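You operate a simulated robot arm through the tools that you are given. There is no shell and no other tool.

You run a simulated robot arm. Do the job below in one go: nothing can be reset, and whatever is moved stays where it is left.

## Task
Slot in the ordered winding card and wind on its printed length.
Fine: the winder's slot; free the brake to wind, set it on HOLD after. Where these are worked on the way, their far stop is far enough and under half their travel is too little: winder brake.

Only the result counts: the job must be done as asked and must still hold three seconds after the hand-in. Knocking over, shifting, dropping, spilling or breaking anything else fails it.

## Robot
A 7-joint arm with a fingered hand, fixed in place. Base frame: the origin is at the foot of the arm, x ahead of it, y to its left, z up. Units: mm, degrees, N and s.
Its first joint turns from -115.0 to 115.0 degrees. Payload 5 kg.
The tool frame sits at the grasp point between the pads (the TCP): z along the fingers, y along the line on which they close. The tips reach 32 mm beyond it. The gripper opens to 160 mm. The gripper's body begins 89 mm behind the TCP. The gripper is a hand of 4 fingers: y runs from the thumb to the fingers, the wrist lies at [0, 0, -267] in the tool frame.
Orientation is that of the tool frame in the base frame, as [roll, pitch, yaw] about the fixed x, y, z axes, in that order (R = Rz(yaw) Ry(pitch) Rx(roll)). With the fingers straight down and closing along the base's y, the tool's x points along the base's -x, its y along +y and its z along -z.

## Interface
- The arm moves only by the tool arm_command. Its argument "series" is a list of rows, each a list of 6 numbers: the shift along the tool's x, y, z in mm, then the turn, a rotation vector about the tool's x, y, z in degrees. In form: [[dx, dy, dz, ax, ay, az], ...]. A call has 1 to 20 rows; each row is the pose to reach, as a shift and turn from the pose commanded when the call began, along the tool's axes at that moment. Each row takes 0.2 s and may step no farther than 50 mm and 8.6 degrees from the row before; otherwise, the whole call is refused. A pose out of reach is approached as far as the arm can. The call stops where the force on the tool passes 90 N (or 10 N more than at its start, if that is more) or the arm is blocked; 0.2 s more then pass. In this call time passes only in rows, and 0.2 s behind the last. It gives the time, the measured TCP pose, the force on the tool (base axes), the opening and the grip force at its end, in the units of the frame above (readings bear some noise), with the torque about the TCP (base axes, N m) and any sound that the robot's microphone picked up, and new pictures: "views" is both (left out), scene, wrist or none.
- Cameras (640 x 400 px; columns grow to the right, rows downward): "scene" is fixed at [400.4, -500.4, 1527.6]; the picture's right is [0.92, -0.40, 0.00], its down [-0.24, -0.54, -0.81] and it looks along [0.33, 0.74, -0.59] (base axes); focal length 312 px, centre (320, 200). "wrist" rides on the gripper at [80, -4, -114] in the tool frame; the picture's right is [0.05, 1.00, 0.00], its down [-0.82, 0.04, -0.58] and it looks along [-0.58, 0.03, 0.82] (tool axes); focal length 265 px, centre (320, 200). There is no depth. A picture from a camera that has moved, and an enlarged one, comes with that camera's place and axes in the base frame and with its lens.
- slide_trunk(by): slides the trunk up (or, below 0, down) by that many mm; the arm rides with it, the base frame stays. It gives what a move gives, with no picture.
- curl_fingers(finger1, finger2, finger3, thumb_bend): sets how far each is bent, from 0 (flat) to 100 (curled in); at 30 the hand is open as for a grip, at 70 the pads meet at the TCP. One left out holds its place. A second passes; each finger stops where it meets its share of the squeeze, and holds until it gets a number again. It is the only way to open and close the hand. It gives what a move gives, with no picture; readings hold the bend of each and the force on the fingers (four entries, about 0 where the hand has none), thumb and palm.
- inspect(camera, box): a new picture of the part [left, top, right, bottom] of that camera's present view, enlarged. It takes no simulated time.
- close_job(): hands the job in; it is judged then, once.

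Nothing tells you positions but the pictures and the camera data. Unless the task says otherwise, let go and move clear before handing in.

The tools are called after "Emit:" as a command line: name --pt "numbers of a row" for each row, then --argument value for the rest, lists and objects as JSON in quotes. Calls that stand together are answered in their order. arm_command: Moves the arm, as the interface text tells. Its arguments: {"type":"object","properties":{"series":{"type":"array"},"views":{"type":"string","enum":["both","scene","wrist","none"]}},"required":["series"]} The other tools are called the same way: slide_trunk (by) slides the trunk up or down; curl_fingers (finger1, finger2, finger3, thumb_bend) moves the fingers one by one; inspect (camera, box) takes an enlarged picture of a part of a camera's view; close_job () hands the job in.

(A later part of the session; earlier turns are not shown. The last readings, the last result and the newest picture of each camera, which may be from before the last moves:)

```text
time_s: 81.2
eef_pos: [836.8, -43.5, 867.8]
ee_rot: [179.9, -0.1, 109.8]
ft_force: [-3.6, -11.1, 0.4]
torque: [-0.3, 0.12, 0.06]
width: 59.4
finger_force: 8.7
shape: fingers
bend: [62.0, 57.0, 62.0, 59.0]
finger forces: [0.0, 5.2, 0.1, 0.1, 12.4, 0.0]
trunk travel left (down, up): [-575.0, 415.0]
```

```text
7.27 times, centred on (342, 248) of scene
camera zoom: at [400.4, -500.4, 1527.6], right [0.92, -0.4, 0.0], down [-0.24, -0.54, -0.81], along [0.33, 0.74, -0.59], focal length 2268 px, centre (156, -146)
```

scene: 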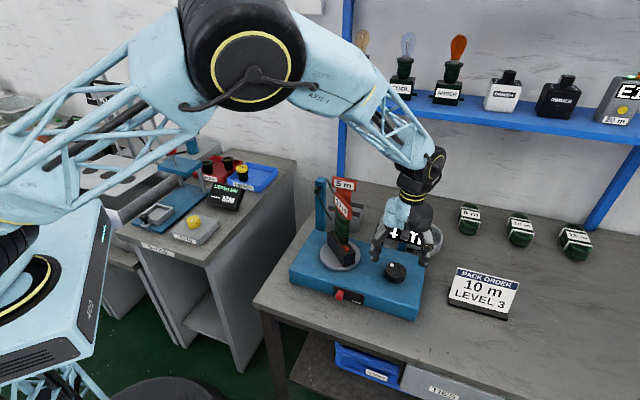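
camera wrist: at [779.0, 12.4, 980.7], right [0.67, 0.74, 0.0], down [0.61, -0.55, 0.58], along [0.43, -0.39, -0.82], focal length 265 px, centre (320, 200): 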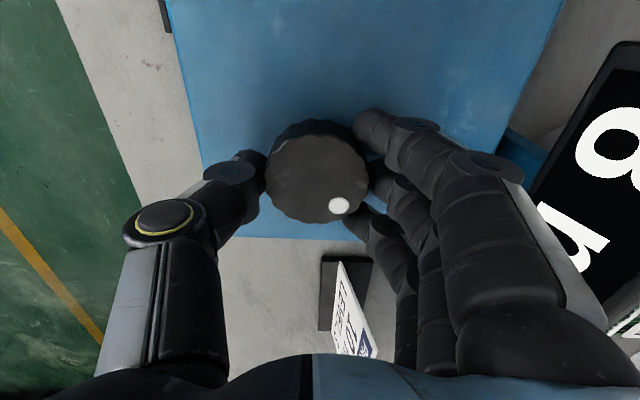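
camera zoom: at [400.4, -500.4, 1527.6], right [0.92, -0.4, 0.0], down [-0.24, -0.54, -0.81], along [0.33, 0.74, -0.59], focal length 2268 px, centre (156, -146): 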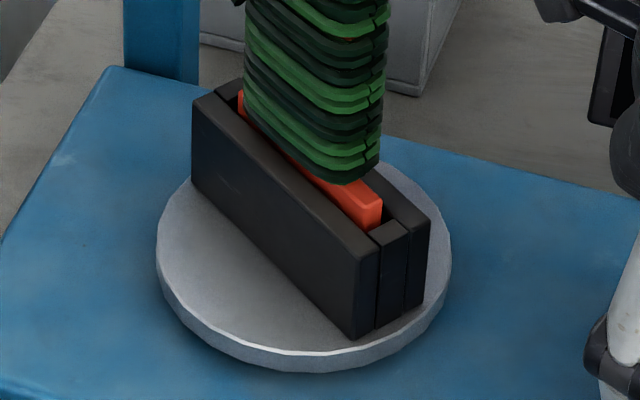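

Each knob degree moves the turntable 3°, and its angle puts the knob at about 250°. The display is leaving the view, so I'll open slightly, turn the hand back in place about the knob, and re-grip where I can see it.

Emit:
curl_fingers --finger1 45 --finger2 45 --finger3 45 --thumb_bend 45

Emit:
arm_command --pt "0 0 -1 0 0 -6" --pt "0 0 -1 0 0 -12" --pt "0 0 -1 0 0 -18" --pt "0 0 -1 0 0 -24" --pt "0 0 0 0 0 -30" --views "wrist"

Emit:
inspect --camera "wrist" --box '[500, 20, 640, 300]'

Emit:
inspect --camera "scene" --box '[315, 220, 370, 275]'

```text
time_s: 82.2
eef_pos: [836.8, -41.9, 867.7]
ee_rot: [-180.0, 0.0, 110.0]
ft_force: [-0.5, 0.4, 0.7]
torque: [0.0, 0.02, 0.0]
width: 110.5
finger_force: 0.0
shape: fingers
bend: [45.0, 45.0, 45.0, 45.0]
finger forces: [0.1, 0.0, 0.0, 0.0, 0.0, 0.1]
trunk travel left (down, up): [-575.0, 415.0]
```

```text
time_s: 83.4
eef_pos: [837.2, -41.9, 867.4]
ee_rot: [-180.0, 0.0, 140.0]
ft_force: [0.2, 0.5, 0.2]
torque: [0.02, -0.05, 0.0]
width: 110.1
finger_force: 0.2
shape: fingers
bend: [45.0, 45.0, 45.0, 45.0]
finger forces: [0.0, 0.0, 0.0, 0.0, 0.0, 0.1]
trunk travel left (down, up): [-575.0, 415.0]
camera wrist: at [774.0, 6.9, 980.7], right [0.6, 0.8, 0.0], down [0.65, -0.49, 0.58], along [0.46, -0.35, -0.82], focal length 265 px, centre (320, 200)
```

wrist: 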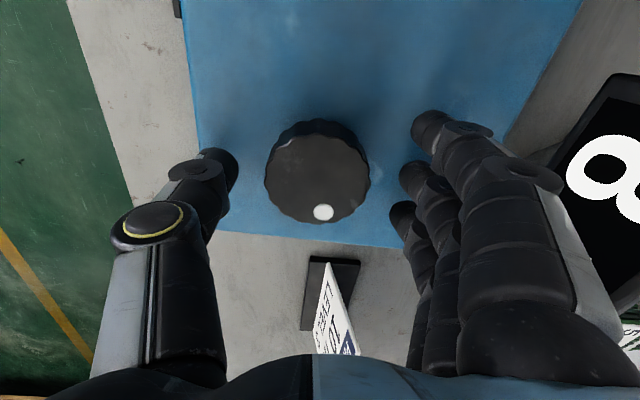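

```text
1.43 times, centred on (570, 160) of wrist
camera zoom: at [774.0, 6.9, 980.7], right [0.6, 0.8, 0.0], down [0.65, -0.49, 0.58], along [0.46, -0.35, -0.82], focal length 379 px, centre (-37, 257)
```

zoom: 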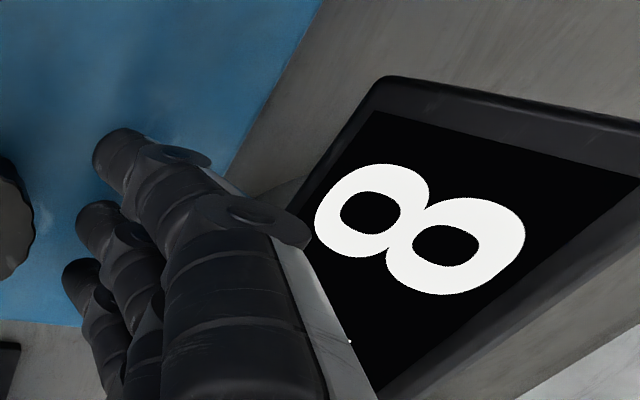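

```text
7.27 times, centred on (342, 248) of scene
camera zoom: at [400.4, -500.4, 1527.6], right [0.92, -0.4, 0.0], down [-0.24, -0.54, -0.81], along [0.33, 0.74, -0.59], focal length 2268 px, centre (156, -146)
```

zoom: 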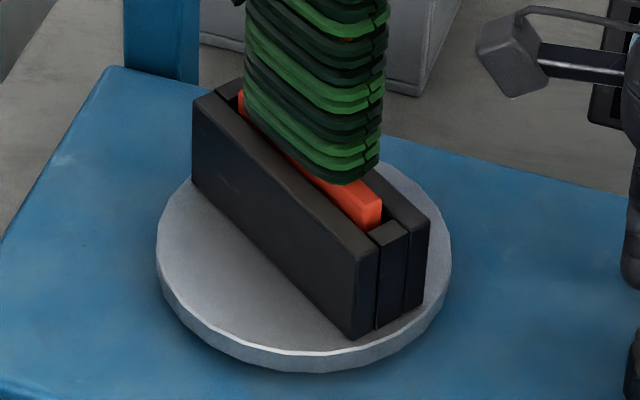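

It stayed at 8 m and the disc didn't drift. I'll re-grip and step on a few degrees at a time.

Emit:
curl_fingers --finger1 62 --finger2 72 --finger3 62 --thumb_bend 62

Emit:
arm_command --pt "0 0 0 0 0 1.5" --pt "0 0 0 0 0 3" --views "none"

Emit:
inspect --camera "wrist" --box '[500, 20, 640, 300]'

Emit:
inspect --camera "scene" --box '[315, 220, 370, 275]'

```text
time_s: 84.4
eef_pos: [836.4, -42.8, 867.4]
ee_rot: [-180.0, -0.1, 140.0]
ft_force: [-3.6, -3.4, -2.1]
torque: [-0.03, 0.09, 0.0]
width: 58.8
finger_force: 8.9
shape: fingers
bend: [62.0, 57.0, 62.0, 58.0]
finger forces: [0.3, 6.3, 0.1, 0.0, 11.2, 0.0]
trunk travel left (down, up): [-575.0, 415.0]
```

```text
time_s: 85.0
eef_pos: [836.1, -41.6, 869.0]
ee_rot: [180.0, 0.0, 137.0]
ft_force: [-3.6, -4.9, -2.6]
torque: [-0.08, 0.08, 0.07]
width: 59.0
finger_force: 9.1
shape: fingers
bend: [62.0, 57.0, 62.0, 58.0]
finger forces: [0.1, 6.2, 0.0, 0.0, 11.7, 0.0]
trunk travel left (down, up): [-575.0, 415.0]
```

```text
1.43 times, centred on (570, 160) of wrist
camera zoom: at [776.6, 10.5, 980.7], right [0.64, 0.77, 0.0], down [0.62, -0.53, 0.58], along [0.44, -0.37, -0.82], focal length 379 px, centre (-37, 257)
```

zoom: 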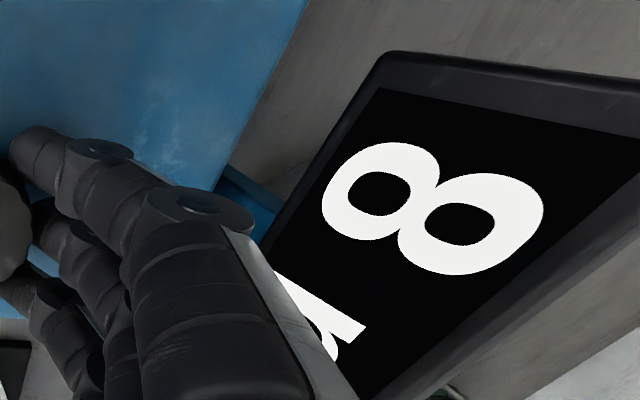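

```text
7.27 times, centred on (342, 248) of scene
camera zoom: at [400.4, -500.4, 1527.6], right [0.92, -0.4, 0.0], down [-0.24, -0.54, -0.81], along [0.33, 0.74, -0.59], focal length 2268 px, centre (156, -146)
```

zoom: 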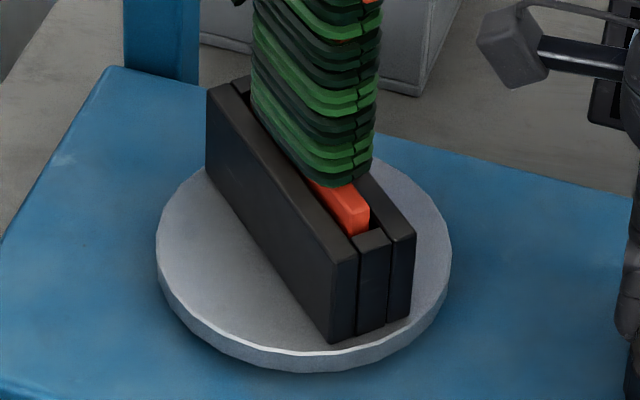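

At about 253° it's still 8. Continuing 3° at a time.

Emit:
arm_command --pt "0 0 0 0 0 1.5" --pt "0 0 0 0 0 3" --views "none"

Emit:
inspect --camera "wrist" --box '[500, 20, 640, 300]'

Emit:
inspect --camera "scene" --box '[315, 220, 370, 275]'

```text
time_s: 85.6
eef_pos: [836.7, -41.4, 866.8]
ee_rot: [180.0, 0.0, 134.0]
ft_force: [-1.2, -7.9, -3.2]
torque: [-0.22, 0.02, 0.02]
width: 59.2
finger_force: 8.8
shape: fingers
bend: [62.0, 57.0, 62.0, 58.0]
finger forces: [0.1, 5.9, 0.0, 0.1, 12.2, 0.0]
trunk travel left (down, up): [-575.0, 415.0]
```

```text
1.43 times, centred on (570, 160) of wrist
camera zoom: at [779.4, 14.0, 980.6], right [0.68, 0.73, 0.0], down [0.6, -0.56, 0.58], along [0.42, -0.39, -0.82], focal length 379 px, centre (-37, 257)
```

zoom: 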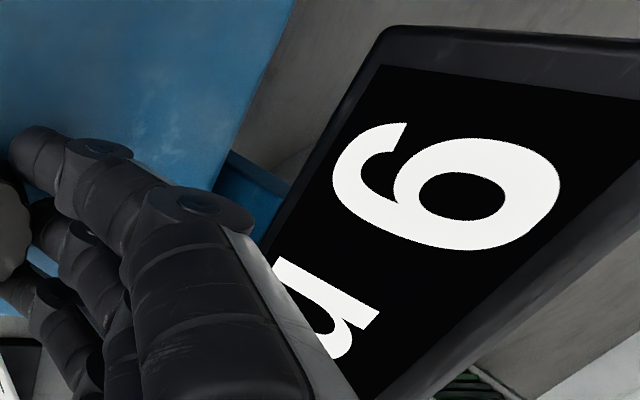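

```text
7.27 times, centred on (342, 248) of scene
camera zoom: at [400.4, -500.4, 1527.6], right [0.92, -0.4, 0.0], down [-0.24, -0.54, -0.81], along [0.33, 0.74, -0.59], focal length 2268 px, centre (156, -146)
```

zoom: 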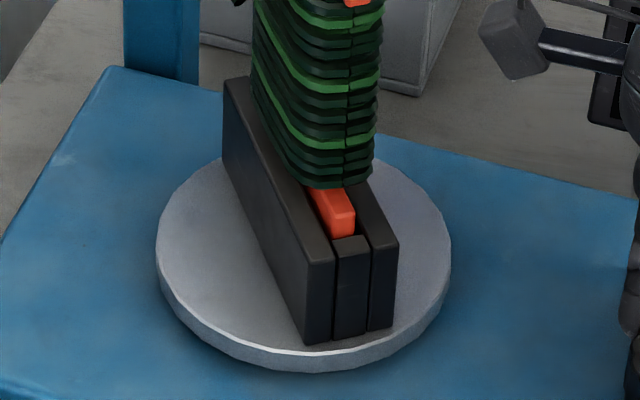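

It flipped to 9 m between 253° and 256°. That fits 30° per metre with rounding to nearest (8.5 m = 255°), which puts 10.0 m at 300°. I'll turn on 20° and re-grip to check where 9 becomes 10.

Emit:
arm_command --pt "0 0 0 0 0 4" --pt "0 0 0 0 0 8" --pt "0 0 0 0 0 12" --pt "0 0 0 0 0 16" --pt "0 0 0 0 0 20" --views "none"

Emit:
inspect --camera "wrist" --box '[500, 0, 640, 240]'

Emit:
inspect --camera "scene" --box '[315, 220, 370, 275]'

Emit:
curl_fingers --finger1 45 --finger2 45 --finger3 45 --thumb_bend 45

Emit:
arm_command --pt "0 0 -1 0 0 -6" --pt "0 0 -1 0 0 -12" --pt "0 0 -1 0 0 -18" --pt "0 0 -1 0 0 -24" --pt "0 0 0 0 0 -28" --views "wrist"

Emit:
inspect --camera "wrist" --box '[500, 20, 640, 300]'

```text
time_s: 86.8
eef_pos: [837.2, -42.5, 867.5]
ee_rot: [-180.0, 0.0, 113.8]
ft_force: [-3.9, -7.9, -0.9]
torque: [-0.2, 0.12, 0.06]
width: 59.1
finger_force: 8.8
shape: fingers
bend: [62.0, 57.0, 62.0, 58.0]
finger forces: [0.0, 5.6, 0.0, 0.0, 12.7, 0.0]
trunk travel left (down, up): [-575.0, 415.0]
```

```text
1.67 times, centred on (570, 120) of wrist
camera zoom: at [802.2, 30.3, 980.5], right [0.89, 0.45, 0.0], down [0.37, -0.73, 0.58], along [0.26, -0.52, -0.82], focal length 442 px, centre (-97, 333)
```

zoom: 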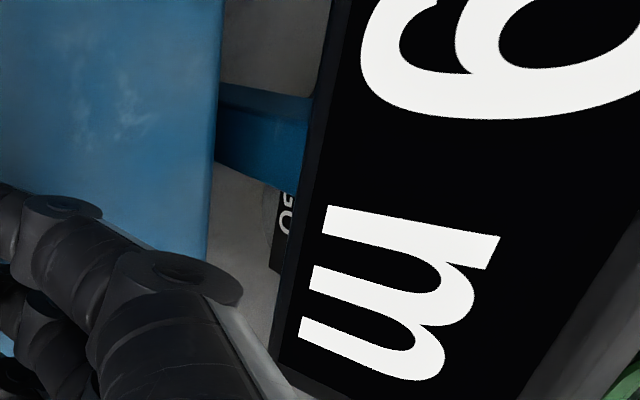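

```text
7.27 times, centred on (342, 248) of scene
camera zoom: at [400.4, -500.4, 1527.6], right [0.92, -0.4, 0.0], down [-0.24, -0.54, -0.81], along [0.33, 0.74, -0.59], focal length 2268 px, centre (156, -146)
```

zoom: 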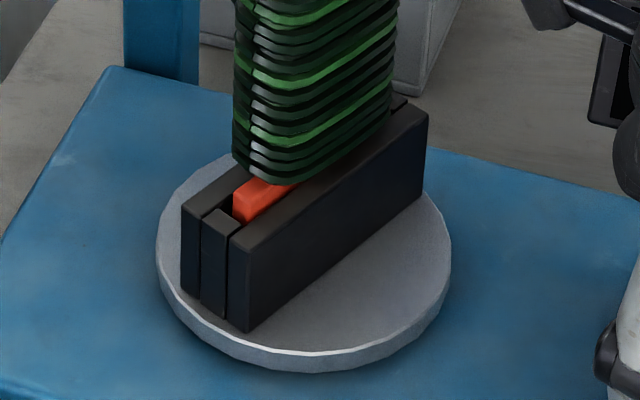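

```text
time_s: 87.8
eef_pos: [838.0, -41.7, 867.1]
ee_rot: [-179.9, 0.1, 113.9]
ft_force: [0.3, 0.7, 0.5]
torque: [0.01, -0.01, 0.06]
width: 110.3
finger_force: 0.0
shape: fingers
bend: [45.0, 45.0, 45.0, 45.0]
finger forces: [0.1, 0.0, 0.0, 0.0, 0.0, 0.0]
trunk travel left (down, up): [-575.0, 415.0]
```

```text
time_s: 89.0
eef_pos: [837.6, -41.5, 868.1]
ee_rot: [-180.0, 0.1, 142.1]
ft_force: [1.1, -0.3, -0.1]
torque: [0.01, 0.02, -0.02]
width: 110.4
finger_force: 0.0
shape: fingers
bend: [45.0, 45.0, 45.0, 45.0]
finger forces: [0.0, 0.0, 0.1, 0.0, 0.1, 0.0]
trunk travel left (down, up): [-575.0, 415.0]
camera wrist: at [772.9, 6.0, 980.8], right [0.57, 0.82, 0.0], down [0.67, -0.47, 0.58], along [0.47, -0.33, -0.82], focal length 265 px, centre (320, 200)
```

wrist: 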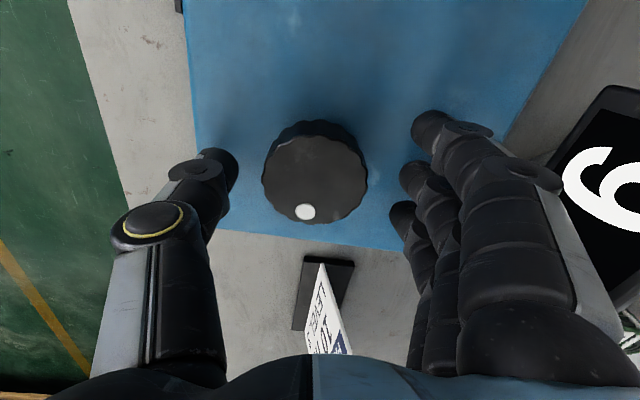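

```text
1.43 times, centred on (570, 160) of wrist
camera zoom: at [772.9, 6.0, 980.8], right [0.57, 0.82, 0.0], down [0.67, -0.47, 0.58], along [0.47, -0.33, -0.82], focal length 379 px, centre (-37, 257)
```

zoom: 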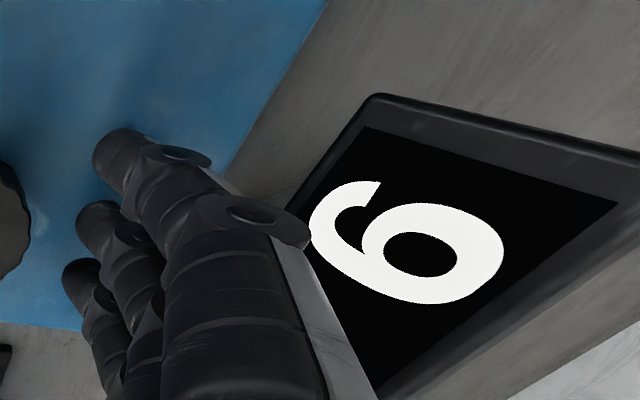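

It still reads 9 m at about 276°. I'll re-grip and step on to find the 9-to-10 change.

Emit:
curl_fingers --finger1 62 --finger2 72 --finger3 62 --thumb_bend 62

Emit:
arm_command --pt "0 0 0 0 0 2.5" --pt "0 0 0 0 0 5" --views "none"

Emit:
inspect --camera "wrist" --box '[500, 20, 640, 300]'

Emit:
arm_command --pt "0 0 0 0 0 1" --pt "0 0 0 0 0 2" --views "none"

Emit:
inspect --camera "wrist" --box '[500, 20, 640, 300]'

```text
time_s: 90.0
eef_pos: [837.3, -41.4, 867.8]
ee_rot: [179.9, 0.0, 141.9]
ft_force: [-4.4, -4.8, -2.0]
torque: [-0.05, 0.07, -0.03]
width: 59.6
finger_force: 9.2
shape: fingers
bend: [62.0, 57.0, 62.0, 58.0]
finger forces: [0.0, 6.2, 0.0, 0.1, 12.4, 0.1]
trunk travel left (down, up): [-575.0, 415.0]
```

```text
time_s: 90.6
eef_pos: [837.1, -41.5, 866.8]
ee_rot: [179.9, 0.0, 137.0]
ft_force: [-3.6, -4.8, -4.4]
torque: [-0.1, 0.06, 0.08]
width: 59.7
finger_force: 9.5
shape: fingers
bend: [62.0, 57.0, 62.0, 58.0]
finger forces: [0.1, 5.9, 0.0, 0.1, 12.4, 0.0]
trunk travel left (down, up): [-575.0, 415.0]
```

```text
1.43 times, centred on (570, 160) of wrist
camera zoom: at [777.2, 11.1, 980.7], right [0.64, 0.77, 0.0], down [0.62, -0.53, 0.58], along [0.44, -0.37, -0.82], focal length 379 px, centre (-37, 257)
```

zoom: 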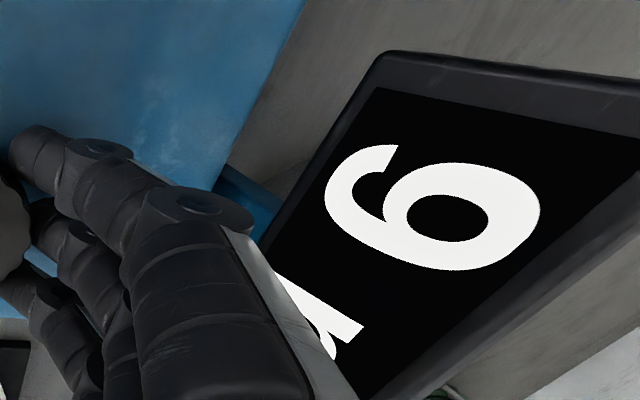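

```text
time_s: 91.2
eef_pos: [838.1, -42.6, 866.7]
ee_rot: [-180.0, 0.1, 135.0]
ft_force: [-3.7, -5.3, -3.5]
torque: [-0.12, 0.11, 0.09]
width: 60.1
finger_force: 9.6
shape: fingers
bend: [62.0, 57.0, 62.0, 58.0]
finger forces: [0.0, 5.7, 0.1, 0.1, 12.8, 0.1]
trunk travel left (down, up): [-575.0, 415.0]
```

```text
1.43 times, centred on (570, 160) of wrist
camera zoom: at [779.2, 13.3, 980.7], right [0.67, 0.74, 0.0], down [0.61, -0.55, 0.58], along [0.43, -0.39, -0.82], focal length 379 px, centre (-37, 257)
```

zoom: 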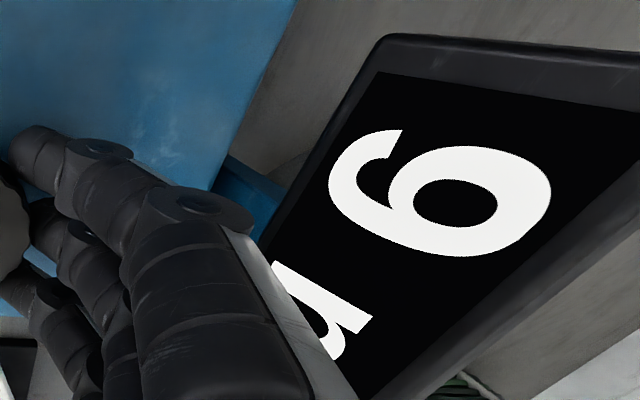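

At about 283° it's still 9, which rules out the floor-rounding idea. Two more small steps.

Emit:
arm_command --pt "0 0 0 0 0 0.7" --pt "0 0 0 0 0 1.5" --views "none"

Emit:
inspect --camera "wrist" --box '[500, 20, 640, 300]'

Emit:
arm_command --pt "0 0 0 0 0 0.7" --pt "0 0 0 0 0 1.5" --views "none"

Emit:
inspect --camera "wrist" --box '[500, 20, 640, 300]'

```text
time_s: 91.8
eef_pos: [838.2, -42.4, 866.7]
ee_rot: [-179.9, 0.0, 133.5]
ft_force: [-2.7, -5.1, -4.0]
torque: [-0.12, 0.06, 0.09]
width: 60.2
finger_force: 9.3
shape: fingers
bend: [62.0, 57.0, 62.0, 58.0]
finger forces: [0.0, 6.2, 0.0, 0.1, 12.0, 0.0]
trunk travel left (down, up): [-575.0, 415.0]
```

```text
1.43 times, centred on (570, 160) of wrist
camera zoom: at [780.5, 14.7, 980.8], right [0.69, 0.72, 0.0], down [0.59, -0.56, 0.58], along [0.42, -0.4, -0.82], focal length 379 px, centre (-37, 257)
```

zoom: 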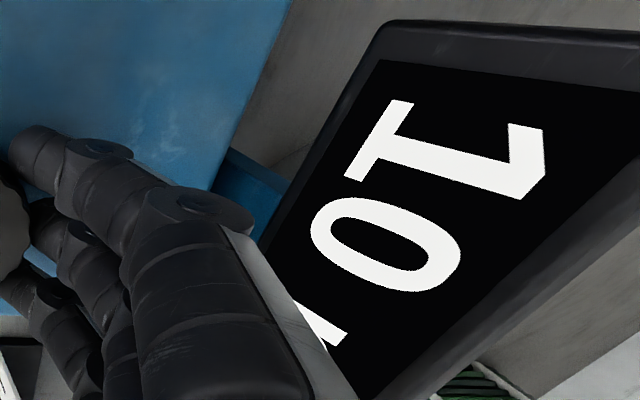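

```text
time_s: 92.4
eef_pos: [836.9, -41.2, 868.0]
ee_rot: [-180.0, 0.0, 132.0]
ft_force: [-2.9, -4.3, -3.4]
torque: [-0.11, 0.09, 0.06]
width: 59.8
finger_force: 9.2
shape: fingers
bend: [62.0, 57.0, 62.0, 58.0]
finger forces: [0.0, 6.1, 0.1, 0.1, 12.1, 0.0]
trunk travel left (down, up): [-575.0, 415.0]
```

```text
1.43 times, centred on (570, 160) of wrist
camera zoom: at [782.1, 16.1, 980.7], right [0.71, 0.71, 0.0], down [0.58, -0.58, 0.58], along [0.41, -0.41, -0.82], focal length 379 px, centre (-37, 257)
```

zoom: 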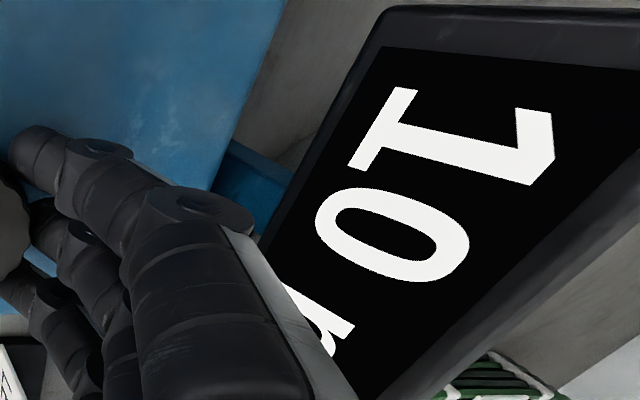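

It flipped to 10 m at about 284–285°, i.e. 9.5 m, so exactly 10.0 m is about 15° beyond that. I'm turning on another 11.5° to sit near the middle of the 10 m reading.

Emit:
arm_command --pt "0 0 0 0 0 3" --pt "0 0 0 0 0 6" --pt "0 0 0 0 0 9" --pt "0 0 0 0 0 11.5" --views "none"

Emit:
inspect --camera "wrist" --box '[500, 0, 640, 280]'

Emit:
inspect --camera "scene" --box '[315, 220, 370, 275]'

Emit:
inspect --camera "wrist" --box '[200, 100, 440, 260]'

```text
time_s: 93.4
eef_pos: [836.3, -42.8, 866.6]
ee_rot: [-179.9, 0.0, 120.4]
ft_force: [0.5, -7.1, -2.4]
torque: [-0.21, -0.07, 0.05]
width: 59.9
finger_force: 8.9
shape: fingers
bend: [62.0, 57.0, 62.0, 58.0]
finger forces: [0.1, 7.7, 0.1, 0.0, 10.6, 0.1]
trunk travel left (down, up): [-575.0, 415.0]
```

```text
1.43 times, centred on (570, 140) of wrist
camera zoom: at [794.1, 26.0, 980.5], right [0.83, 0.55, 0.0], down [0.45, -0.68, 0.58], along [0.32, -0.48, -0.82], focal length 379 px, centre (-37, 286)
```

zoom: 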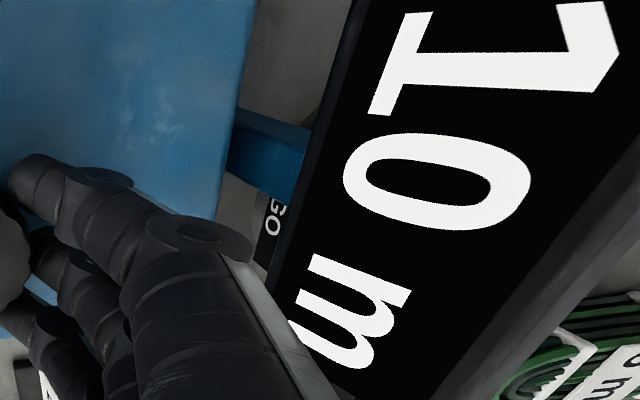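

```text
7.27 times, centred on (342, 248) of scene
camera zoom: at [400.4, -500.4, 1527.6], right [0.92, -0.4, 0.0], down [-0.24, -0.54, -0.81], along [0.33, 0.74, -0.59], focal length 2268 px, centre (156, -146)
```

zoom: 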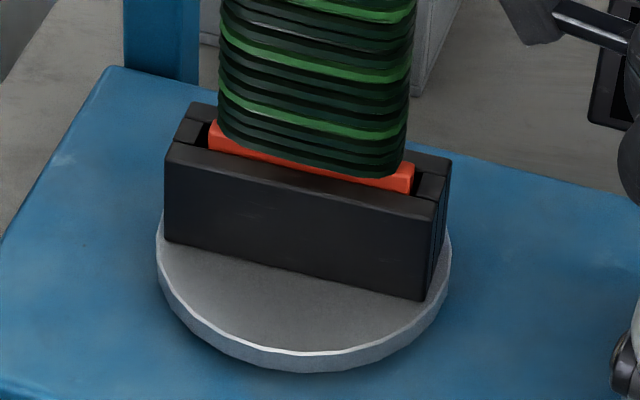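

```text
2.50 times, centred on (320, 180) of wrist
camera zoom: at [794.1, 26.0, 980.5], right [0.83, 0.55, 0.0], down [0.45, -0.68, 0.58], along [0.32, -0.48, -0.82], focal length 664 px, centre (320, 250)
```

zoom: 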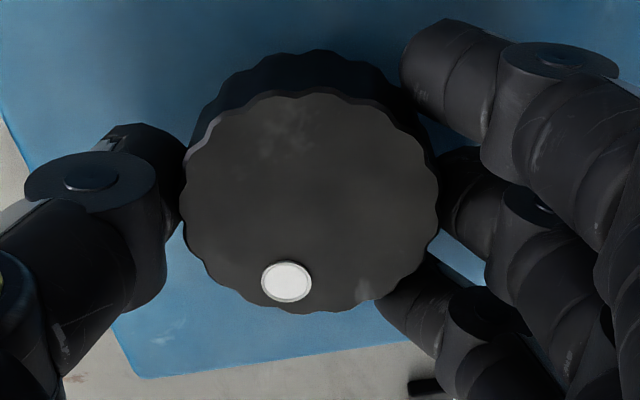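

The display shows 10 m and the holder is back parallel to its starting direction, which is exactly 2.5 turns and fits 10.0 m. I'll let go of the knob and rise.

Emit:
curl_fingers --finger1 45 --finger2 45 --finger3 45 --thumb_bend 45

Emit:
arm_command --pt "0 0 -25 0 0 0" --pt "0 0 -55 0 0 0" --pt "0 0 -90 0 0 0" --pt "0 0 -130 0 0 0" --views "both"

Emit:
inspect --camera "scene" --box '[315, 220, 370, 275]'

Emit:
inspect --camera "scene" --box '[300, 165, 450, 310]'

```text
time_s: 94.4
eef_pos: [836.7, -41.8, 867.3]
ee_rot: [179.9, -0.1, 120.5]
ft_force: [0.1, 0.4, 0.2]
torque: [-0.01, -0.02, -0.01]
width: 110.3
finger_force: 0.1
shape: fingers
bend: [45.0, 45.0, 45.0, 45.0]
finger forces: [0.0, 0.0, 0.0, 0.1, 0.0, 0.1]
trunk travel left (down, up): [-575.0, 415.0]
```

```text
time_s: 95.4
eef_pos: [836.7, -40.5, 999.8]
ee_rot: [179.9, -0.1, 120.6]
ft_force: [0.0, -0.2, -0.2]
torque: [0.0, -0.01, -0.01]
width: 110.8
finger_force: 0.0
shape: fingers
bend: [45.0, 45.0, 45.0, 45.0]
finger forces: [0.0, 0.0, 0.0, 0.1, 0.1, 0.1]
trunk travel left (down, up): [-575.0, 415.0]
camera wrist: at [794.0, 27.4, 1112.3], right [0.83, 0.55, 0.0], down [0.45, -0.68, 0.58], along [0.32, -0.48, -0.82], focal length 265 px, centre (320, 200)
```

scene: 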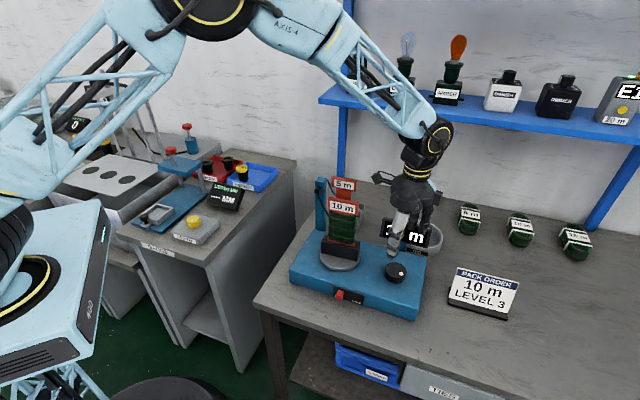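
wrist: 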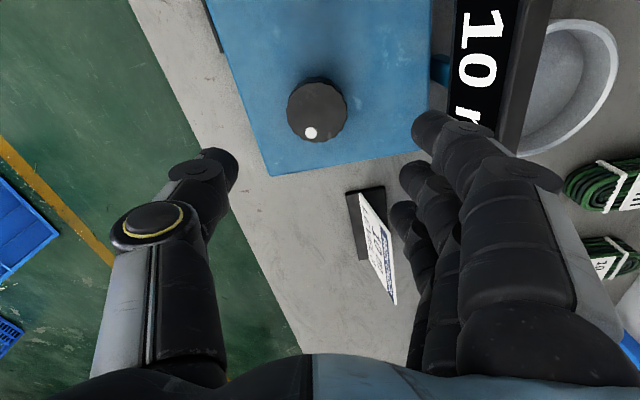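

```text
7.27 times, centred on (342, 248) of scene
camera zoom: at [400.4, -500.4, 1527.6], right [0.92, -0.4, 0.0], down [-0.24, -0.54, -0.81], along [0.33, 0.74, -0.59], focal length 2268 px, centre (156, -146)
```

zoom: 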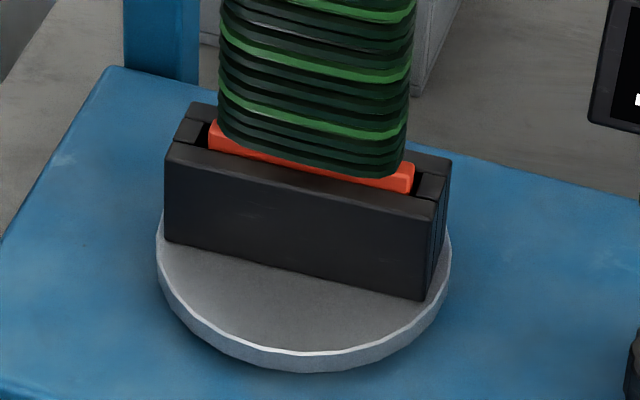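

```text
2.76 times, centred on (375, 238) of scene
camera zoom: at [400.4, -500.4, 1527.6], right [0.92, -0.4, 0.0], down [-0.24, -0.54, -0.81], along [0.33, 0.74, -0.59], focal length 860 px, centre (168, 97)
```

zoom: 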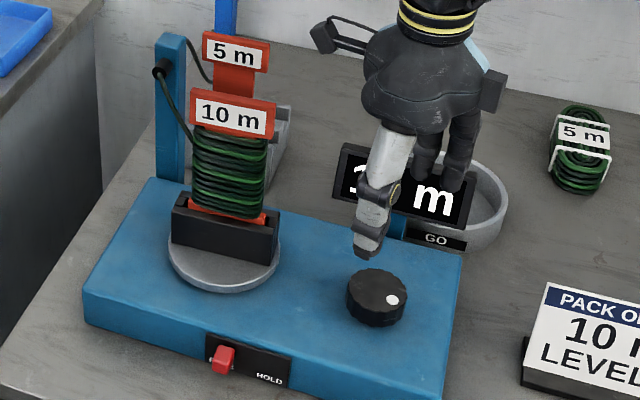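

The reading holds at 10 m after release. Next is setting the brake to HOLD, so I'm turning the hand back to the earlier yaw.

Emit:
arm_command --pt "0 0 0 0 0 -7.5" --pt "0 0 0 0 0 -15" --pt "0 0 0 0 0 -22.5" --pt "0 0 0 0 0 -30" --pt "0 0 0 0 0 -37.5" --pt "0 0 0 0 0 -45" --pt "0 0 0 0 0 -52.5" --pt "0 0 0 0 0 -60" --pt "0 0 0 0 0 -67.5" --pt "0 0 0 0 0 -75" --pt "0 0 0 0 0 -82.5" --pt "0 0 0 0 0 -90" --pt "0 0 0 0 0 -97.5" --pt "0 0 0 0 0 -104.5" --views "both"

```text
time_s: 98.4
eef_pos: [836.2, -39.8, 997.2]
ee_rot: [180.0, -0.1, -134.9]
ft_force: [-0.3, -0.5, 0.5]
torque: [-0.01, 0.02, 0.01]
width: 110.5
finger_force: 0.0
shape: fingers
bend: [45.0, 45.0, 45.0, 45.0]
finger forces: [0.1, 0.0, 0.1, 0.0, 0.1, 0.0]
trunk travel left (down, up): [-575.0, 415.0]
camera wrist: at [784.6, -99.8, 1110.7], right [-0.74, 0.67, 0.0], down [0.55, 0.61, 0.58], along [0.39, 0.43, -0.82], focal length 265 px, centre (320, 200)
```

scene: 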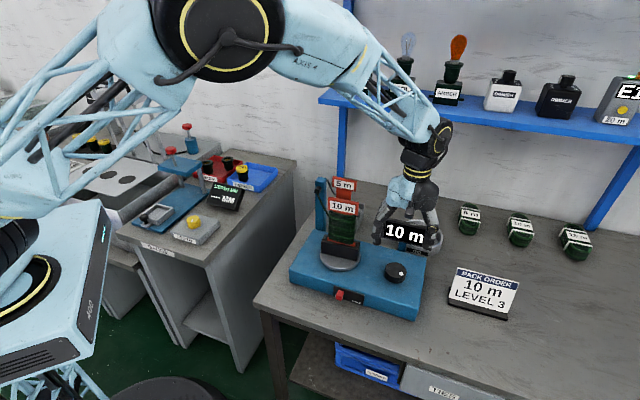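
wrist: 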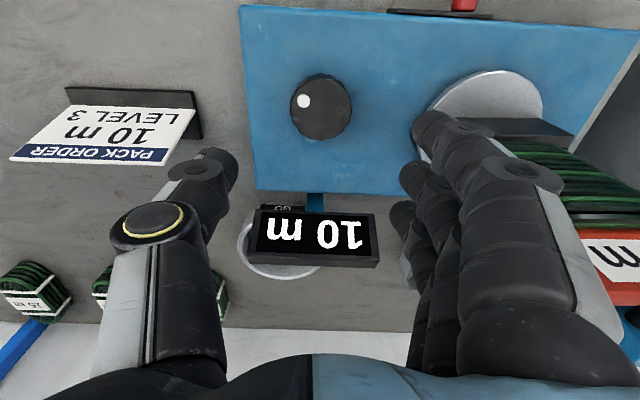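

The display shows 10 m clearly. I'm moving in front of the brake lever at FREE, tilted as before, and folding the outer fingers.

Emit:
arm_command --pt "37 0 0 0 -5 0" --pt "74 0 0 0 -10 0" --pt "111 0 0 0 -15 0" --pt "111 44 0 0 -20 0" --pt "111 88 0 0 -20 0" --pt "111 131 0 0 -20 0" --pt "111 131 35 0 -20 0" --views "none"

Emit:
curl_fingers --finger1 100 --finger2 48 --finger3 100 --thumb_bend 48

Emit:
arm_command --pt "0 0 0 0 0 0" --views "both"

Emit:
inspect --camera "wrist" --box '[260, 30, 440, 120]'

```text
time_s: 100.0
eef_pos: [666.3, -28.6, 960.7]
ee_rot: [-180.0, 20.0, -134.9]
ft_force: [0.0, -0.4, -0.1]
torque: [-0.02, 0.03, 0.01]
width: 110.9
finger_force: 0.0
shape: fingers
bend: [45.0, 45.0, 45.0, 45.0]
finger forces: [0.0, 0.0, 0.0, 0.0, 0.0, 0.1]
trunk travel left (down, up): [-575.0, 415.0]
```

```text
time_s: 101.0
eef_pos: [666.7, -27.3, 961.3]
ee_rot: [-180.0, 20.0, -134.9]
ft_force: [0.2, 0.1, 0.6]
torque: [0.02, 0.0, 0.01]
width: 63.5
finger_force: 0.0
shape: fingers
bend: [100.0, 48.0, 100.0, 48.0]
finger forces: [0.0, 0.0, 0.0, 0.0, 0.0, 0.1]
trunk travel left (down, up): [-575.0, 415.0]
```

```text
time_s: 101.4
eef_pos: [666.1, -27.9, 961.7]
ee_rot: [180.0, 20.0, -135.0]
ft_force: [-0.6, 0.4, 0.1]
torque: [0.01, -0.02, 0.0]
width: 63.6
finger_force: 0.1
shape: fingers
bend: [100.0, 48.0, 100.0, 48.0]
finger forces: [0.1, 0.0, 0.0, 0.0, 0.0, 0.1]
trunk travel left (down, up): [-575.0, 415.0]
camera wrist: at [589.8, -111.6, 1040.2], right [-0.74, 0.67, -0.02], down [0.37, 0.43, 0.82], along [0.56, 0.6, -0.57], focal length 265 px, centre (320, 200)
```

scene: 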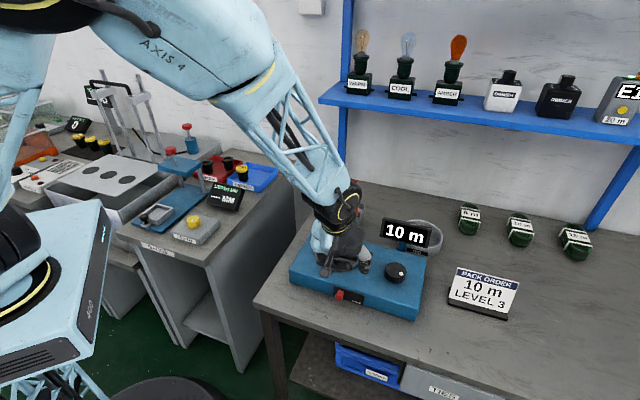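
wrist: 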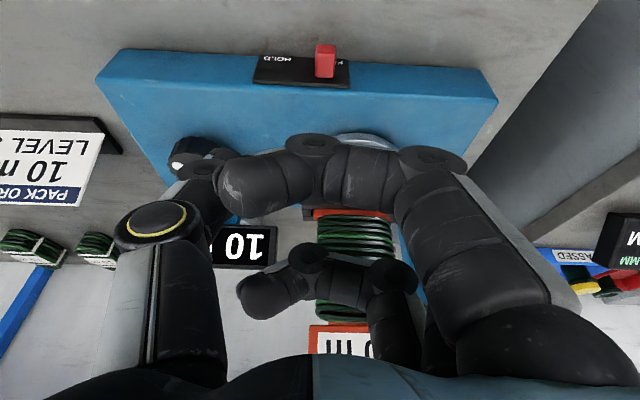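

```text
3.56 times, centred on (350, 75) of wrist
camera zoom: at [589.8, -111.6, 1040.2], right [-0.74, 0.67, -0.02], down [0.37, 0.43, 0.82], along [0.56, 0.6, -0.57], focal length 944 px, centre (213, 644)
```

zoom: 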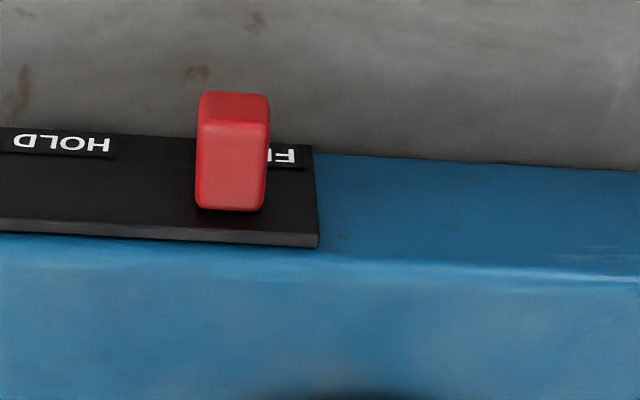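

The lever is at s −489, n 461, z 792. I'll descend with thumb and middle finger straddling it, as before.

Emit:
arm_command --pt "12 1 34.5 0 0 0" --pt "24.2 1.7 68.9 0 0 0" --pt "36.2 1.7 103.4 0 0 0" --pt "43.5 1.7 124 0 0 0" --pt "48.3 1.7 137.8 0 0 0" --views "wrist"

Emit:
inspect --camera "scene" --box '[310, 240, 400, 330]'

```text
time_s: 102.6
eef_pos: [665.4, -25.4, 814.6]
ee_rot: [180.0, 19.9, -135.0]
ft_force: [0.5, 1.2, -0.4]
torque: [0.0, -0.05, 0.01]
width: 63.6
finger_force: 0.0
shape: fingers
bend: [100.0, 48.0, 100.0, 48.0]
finger forces: [0.0, 0.0, 0.0, 0.1, 0.0, 0.0]
trunk travel left (down, up): [-575.0, 415.0]
camera wrist: at [589.3, -108.0, 893.7], right [-0.74, 0.67, -0.02], down [0.37, 0.43, 0.82], along [0.56, 0.6, -0.57], focal length 265 px, centre (320, 200)
```

wrist: 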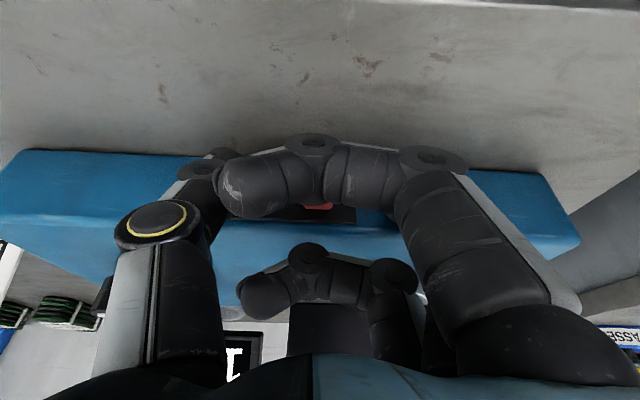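

```text
4.44 times, centred on (355, 285) of scene
camera zoom: at [400.4, -500.4, 1527.6], right [0.92, -0.4, 0.0], down [-0.24, -0.54, -0.81], along [0.33, 0.74, -0.59], focal length 1386 px, centre (164, -178)
```

zoom: 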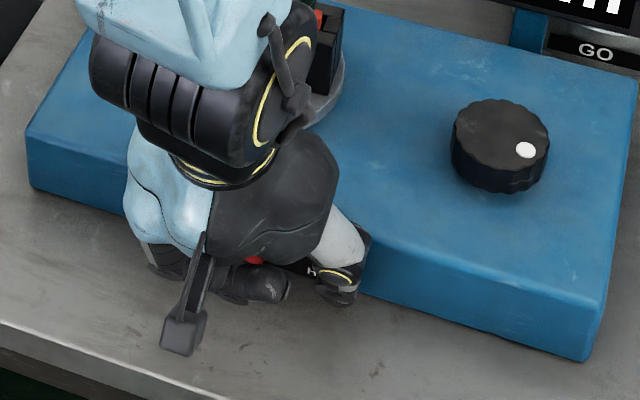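

The lever is between thumb and finger. I'll slide toward HOLD (−s) so the middle finger pushes it.

Emit:
arm_command --pt "0 -8 0 0 0 0" --pt "0 -16 0 0 0 0" --pt "0 -24 0 0 0 0" --pt "0 -32 0 0 0 0" --pt "0 -40 0 0 0 0" --pt "0 -46 0 0 0 0" --views "none"

Emit:
inspect --camera "scene" --box '[310, 240, 400, 330]'

```text
time_s: 104.0
eef_pos: [698.1, -57.8, 816.7]
ee_rot: [-180.0, 20.0, -134.9]
ft_force: [-1.3, 1.3, 0.0]
torque: [0.06, 0.05, 0.01]
width: 63.6
finger_force: 1.3
shape: fingers
bend: [100.0, 46.0, 100.0, 48.0]
finger forces: [0.1, 2.3, 0.0, 0.1, 0.0, 0.1]
trunk travel left (down, up): [-575.0, 415.0]
```

```text
4.44 times, centred on (355, 285) of scene
camera zoom: at [400.4, -500.4, 1527.6], right [0.92, -0.4, 0.0], down [-0.24, -0.54, -0.81], along [0.33, 0.74, -0.59], focal length 1386 px, centre (164, -178)
```

zoom: 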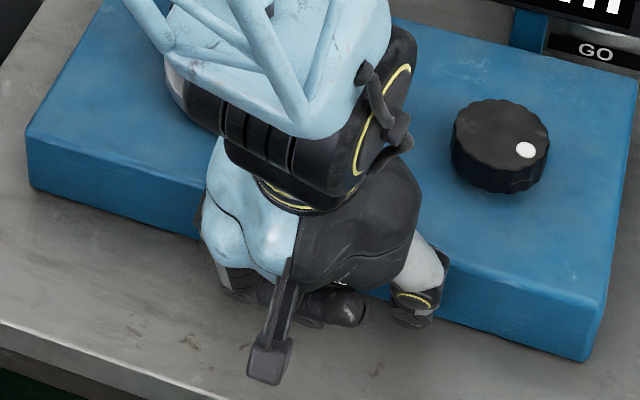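

The finger has contact at 2.3 N. I'll keep pushing until the HOLD stop.

Emit:
arm_command --pt "0 -6 0 0 0 0" --pt "0 -12 0 0 0 0" --pt "0 -18 0 0 0 0" --pt "0 -24 0 0 0 0" --pt "0 -30 0 0 0 0" --pt "0 -36 0 0 0 0" --views "wrist"

Emit:
inspect --camera "scene" --box '[310, 240, 400, 330]'

```text
time_s: 105.4
eef_pos: [723.3, -82.9, 816.5]
ee_rot: [-180.0, 19.9, -135.0]
ft_force: [-2.9, 0.5, -0.5]
torque: [-0.03, 0.01, 0.08]
width: 63.5
finger_force: 1.1
shape: fingers
bend: [100.0, 46.0, 100.0, 48.0]
finger forces: [0.1, 2.0, 0.1, 0.0, 0.1, 0.1]
trunk travel left (down, up): [-575.0, 415.0]
camera wrist: at [647.4, -165.7, 895.3], right [-0.74, 0.67, -0.02], down [0.37, 0.43, 0.82], along [0.56, 0.6, -0.57], focal length 265 px, centre (320, 200)
```

wrist: 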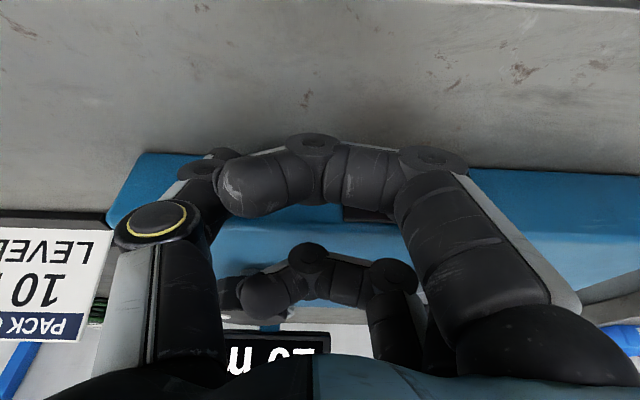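

```text
4.44 times, centred on (355, 285) of scene
camera zoom: at [400.4, -500.4, 1527.6], right [0.92, -0.4, 0.0], down [-0.24, -0.54, -0.81], along [0.33, 0.74, -0.59], focal length 1386 px, centre (164, -178)
```

zoom: 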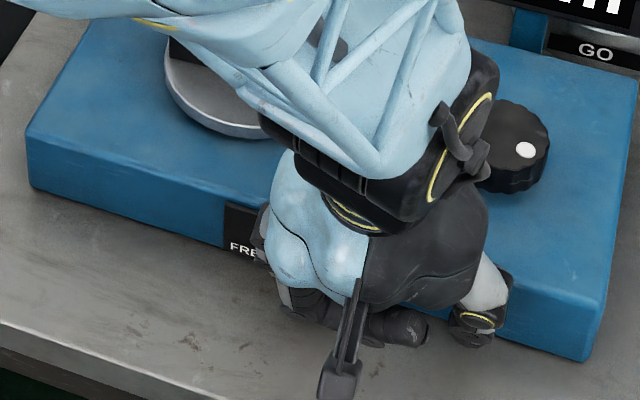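

The lever has moved right and FREE is uncovered. I'm pushing on in small steps to feel the stop.

Emit:
arm_command --pt "0 -2 0 0 0 0" --pt "0 -4 0 0 0 0" --pt "0 -6 0 0 0 0" --views "none"

Emit:
arm_command --pt "0 -2 0 0 0 0" --pt "0 -4 0 0 0 0" --views "none"

```text
time_s: 106.2
eef_pos: [728.6, -86.4, 817.2]
ee_rot: [179.9, 20.1, -134.9]
ft_force: [-4.7, 1.8, -1.4]
torque: [0.02, 0.1, 0.13]
width: 63.5
finger_force: 2.7
shape: fingers
bend: [100.0, 44.0, 100.0, 48.0]
finger forces: [0.1, 4.8, 0.1, 0.0, 0.0, 0.0]
trunk travel left (down, up): [-575.0, 415.0]
```

```text
time_s: 106.8
eef_pos: [731.0, -89.9, 816.1]
ee_rot: [180.0, 20.0, -135.1]
ft_force: [-5.1, 4.3, -1.0]
torque: [0.04, 0.08, 0.11]
width: 63.5
finger_force: 3.7
shape: fingers
bend: [100.0, 42.0, 100.0, 48.0]
finger forces: [0.0, 7.0, 0.1, 0.0, 0.0, 0.1]
trunk travel left (down, up): [-575.0, 415.0]
```

Force climbed to 7 N with the finger yielding, so the lever is at its stop. I'm backing off and rising clear to verify.

Emit:
arm_command --pt "0 9 0 0 0 0" --pt "0 20 0 0 0 0" --pt "0 30 0 0 0 0" --pt "-6.8 30 -18.8 0 0 0" --pt "-17.1 30 -47 0 0 0" --pt "-30.8 30 -84.6 0 0 0" --pt "-44.5 30 -122.2 0 0 0" --pt "-58.1 30 -159.7 0 0 0" --views "both"

Emit:
inspect --camera "scene" --box '[325, 270, 385, 320]'

Emit:
inspect --camera "wrist" --box '[220, 20, 440, 140]'

```text
time_s: 108.6
eef_pos: [708.9, -65.5, 988.9]
ee_rot: [180.0, 20.0, -135.0]
ft_force: [0.2, 0.7, 0.3]
torque: [-0.01, -0.01, -0.02]
width: 63.7
finger_force: 0.2
shape: fingers
bend: [100.0, 48.0, 100.0, 48.0]
finger forces: [0.1, 0.0, 0.0, 0.0, 0.0, 0.1]
trunk travel left (down, up): [-575.0, 415.0]
camera wrist: at [632.5, -148.6, 1067.0], right [-0.74, 0.67, -0.02], down [0.37, 0.43, 0.82], along [0.56, 0.6, -0.57], focal length 265 px, centre (320, 200)
```

scene: 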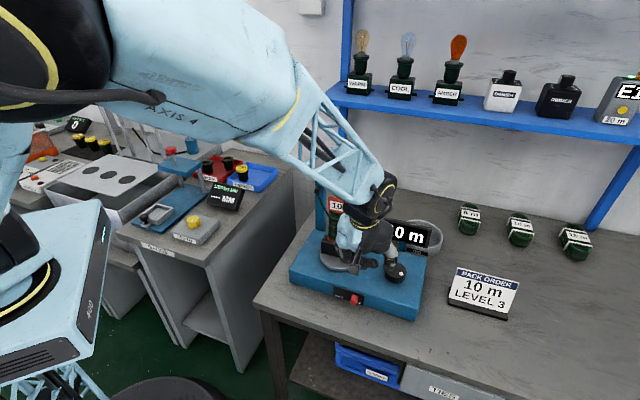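
wrist: 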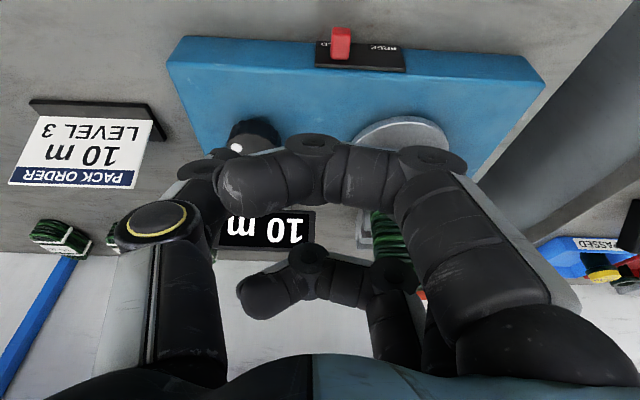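

```text
8.00 times, centred on (355, 295) of scene
camera zoom: at [400.4, -500.4, 1527.6], right [0.92, -0.4, 0.0], down [-0.24, -0.54, -0.81], along [0.33, 0.74, -0.59], focal length 2495 px, centre (40, -560)
```

zoom: 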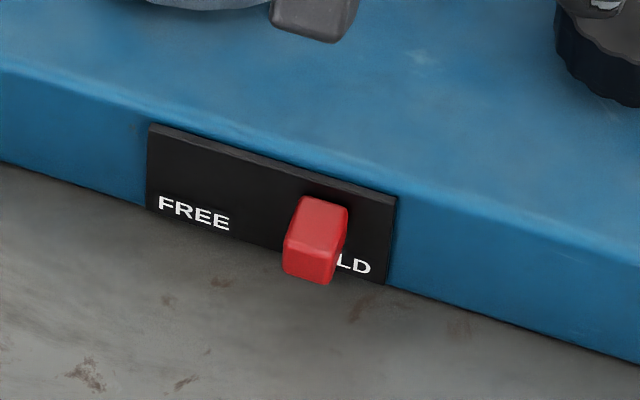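

```text
2.91 times, centred on (330, 80) of wrist
camera zoom: at [632.5, -148.6, 1067.0], right [-0.74, 0.67, -0.02], down [0.37, 0.43, 0.82], along [0.56, 0.6, -0.57], focal length 772 px, centre (291, 549)
```

zoom: 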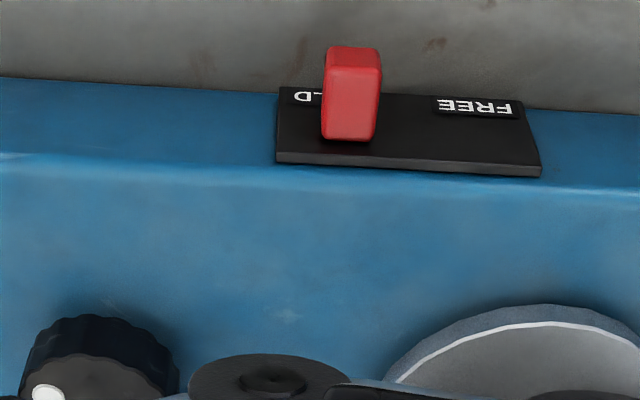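

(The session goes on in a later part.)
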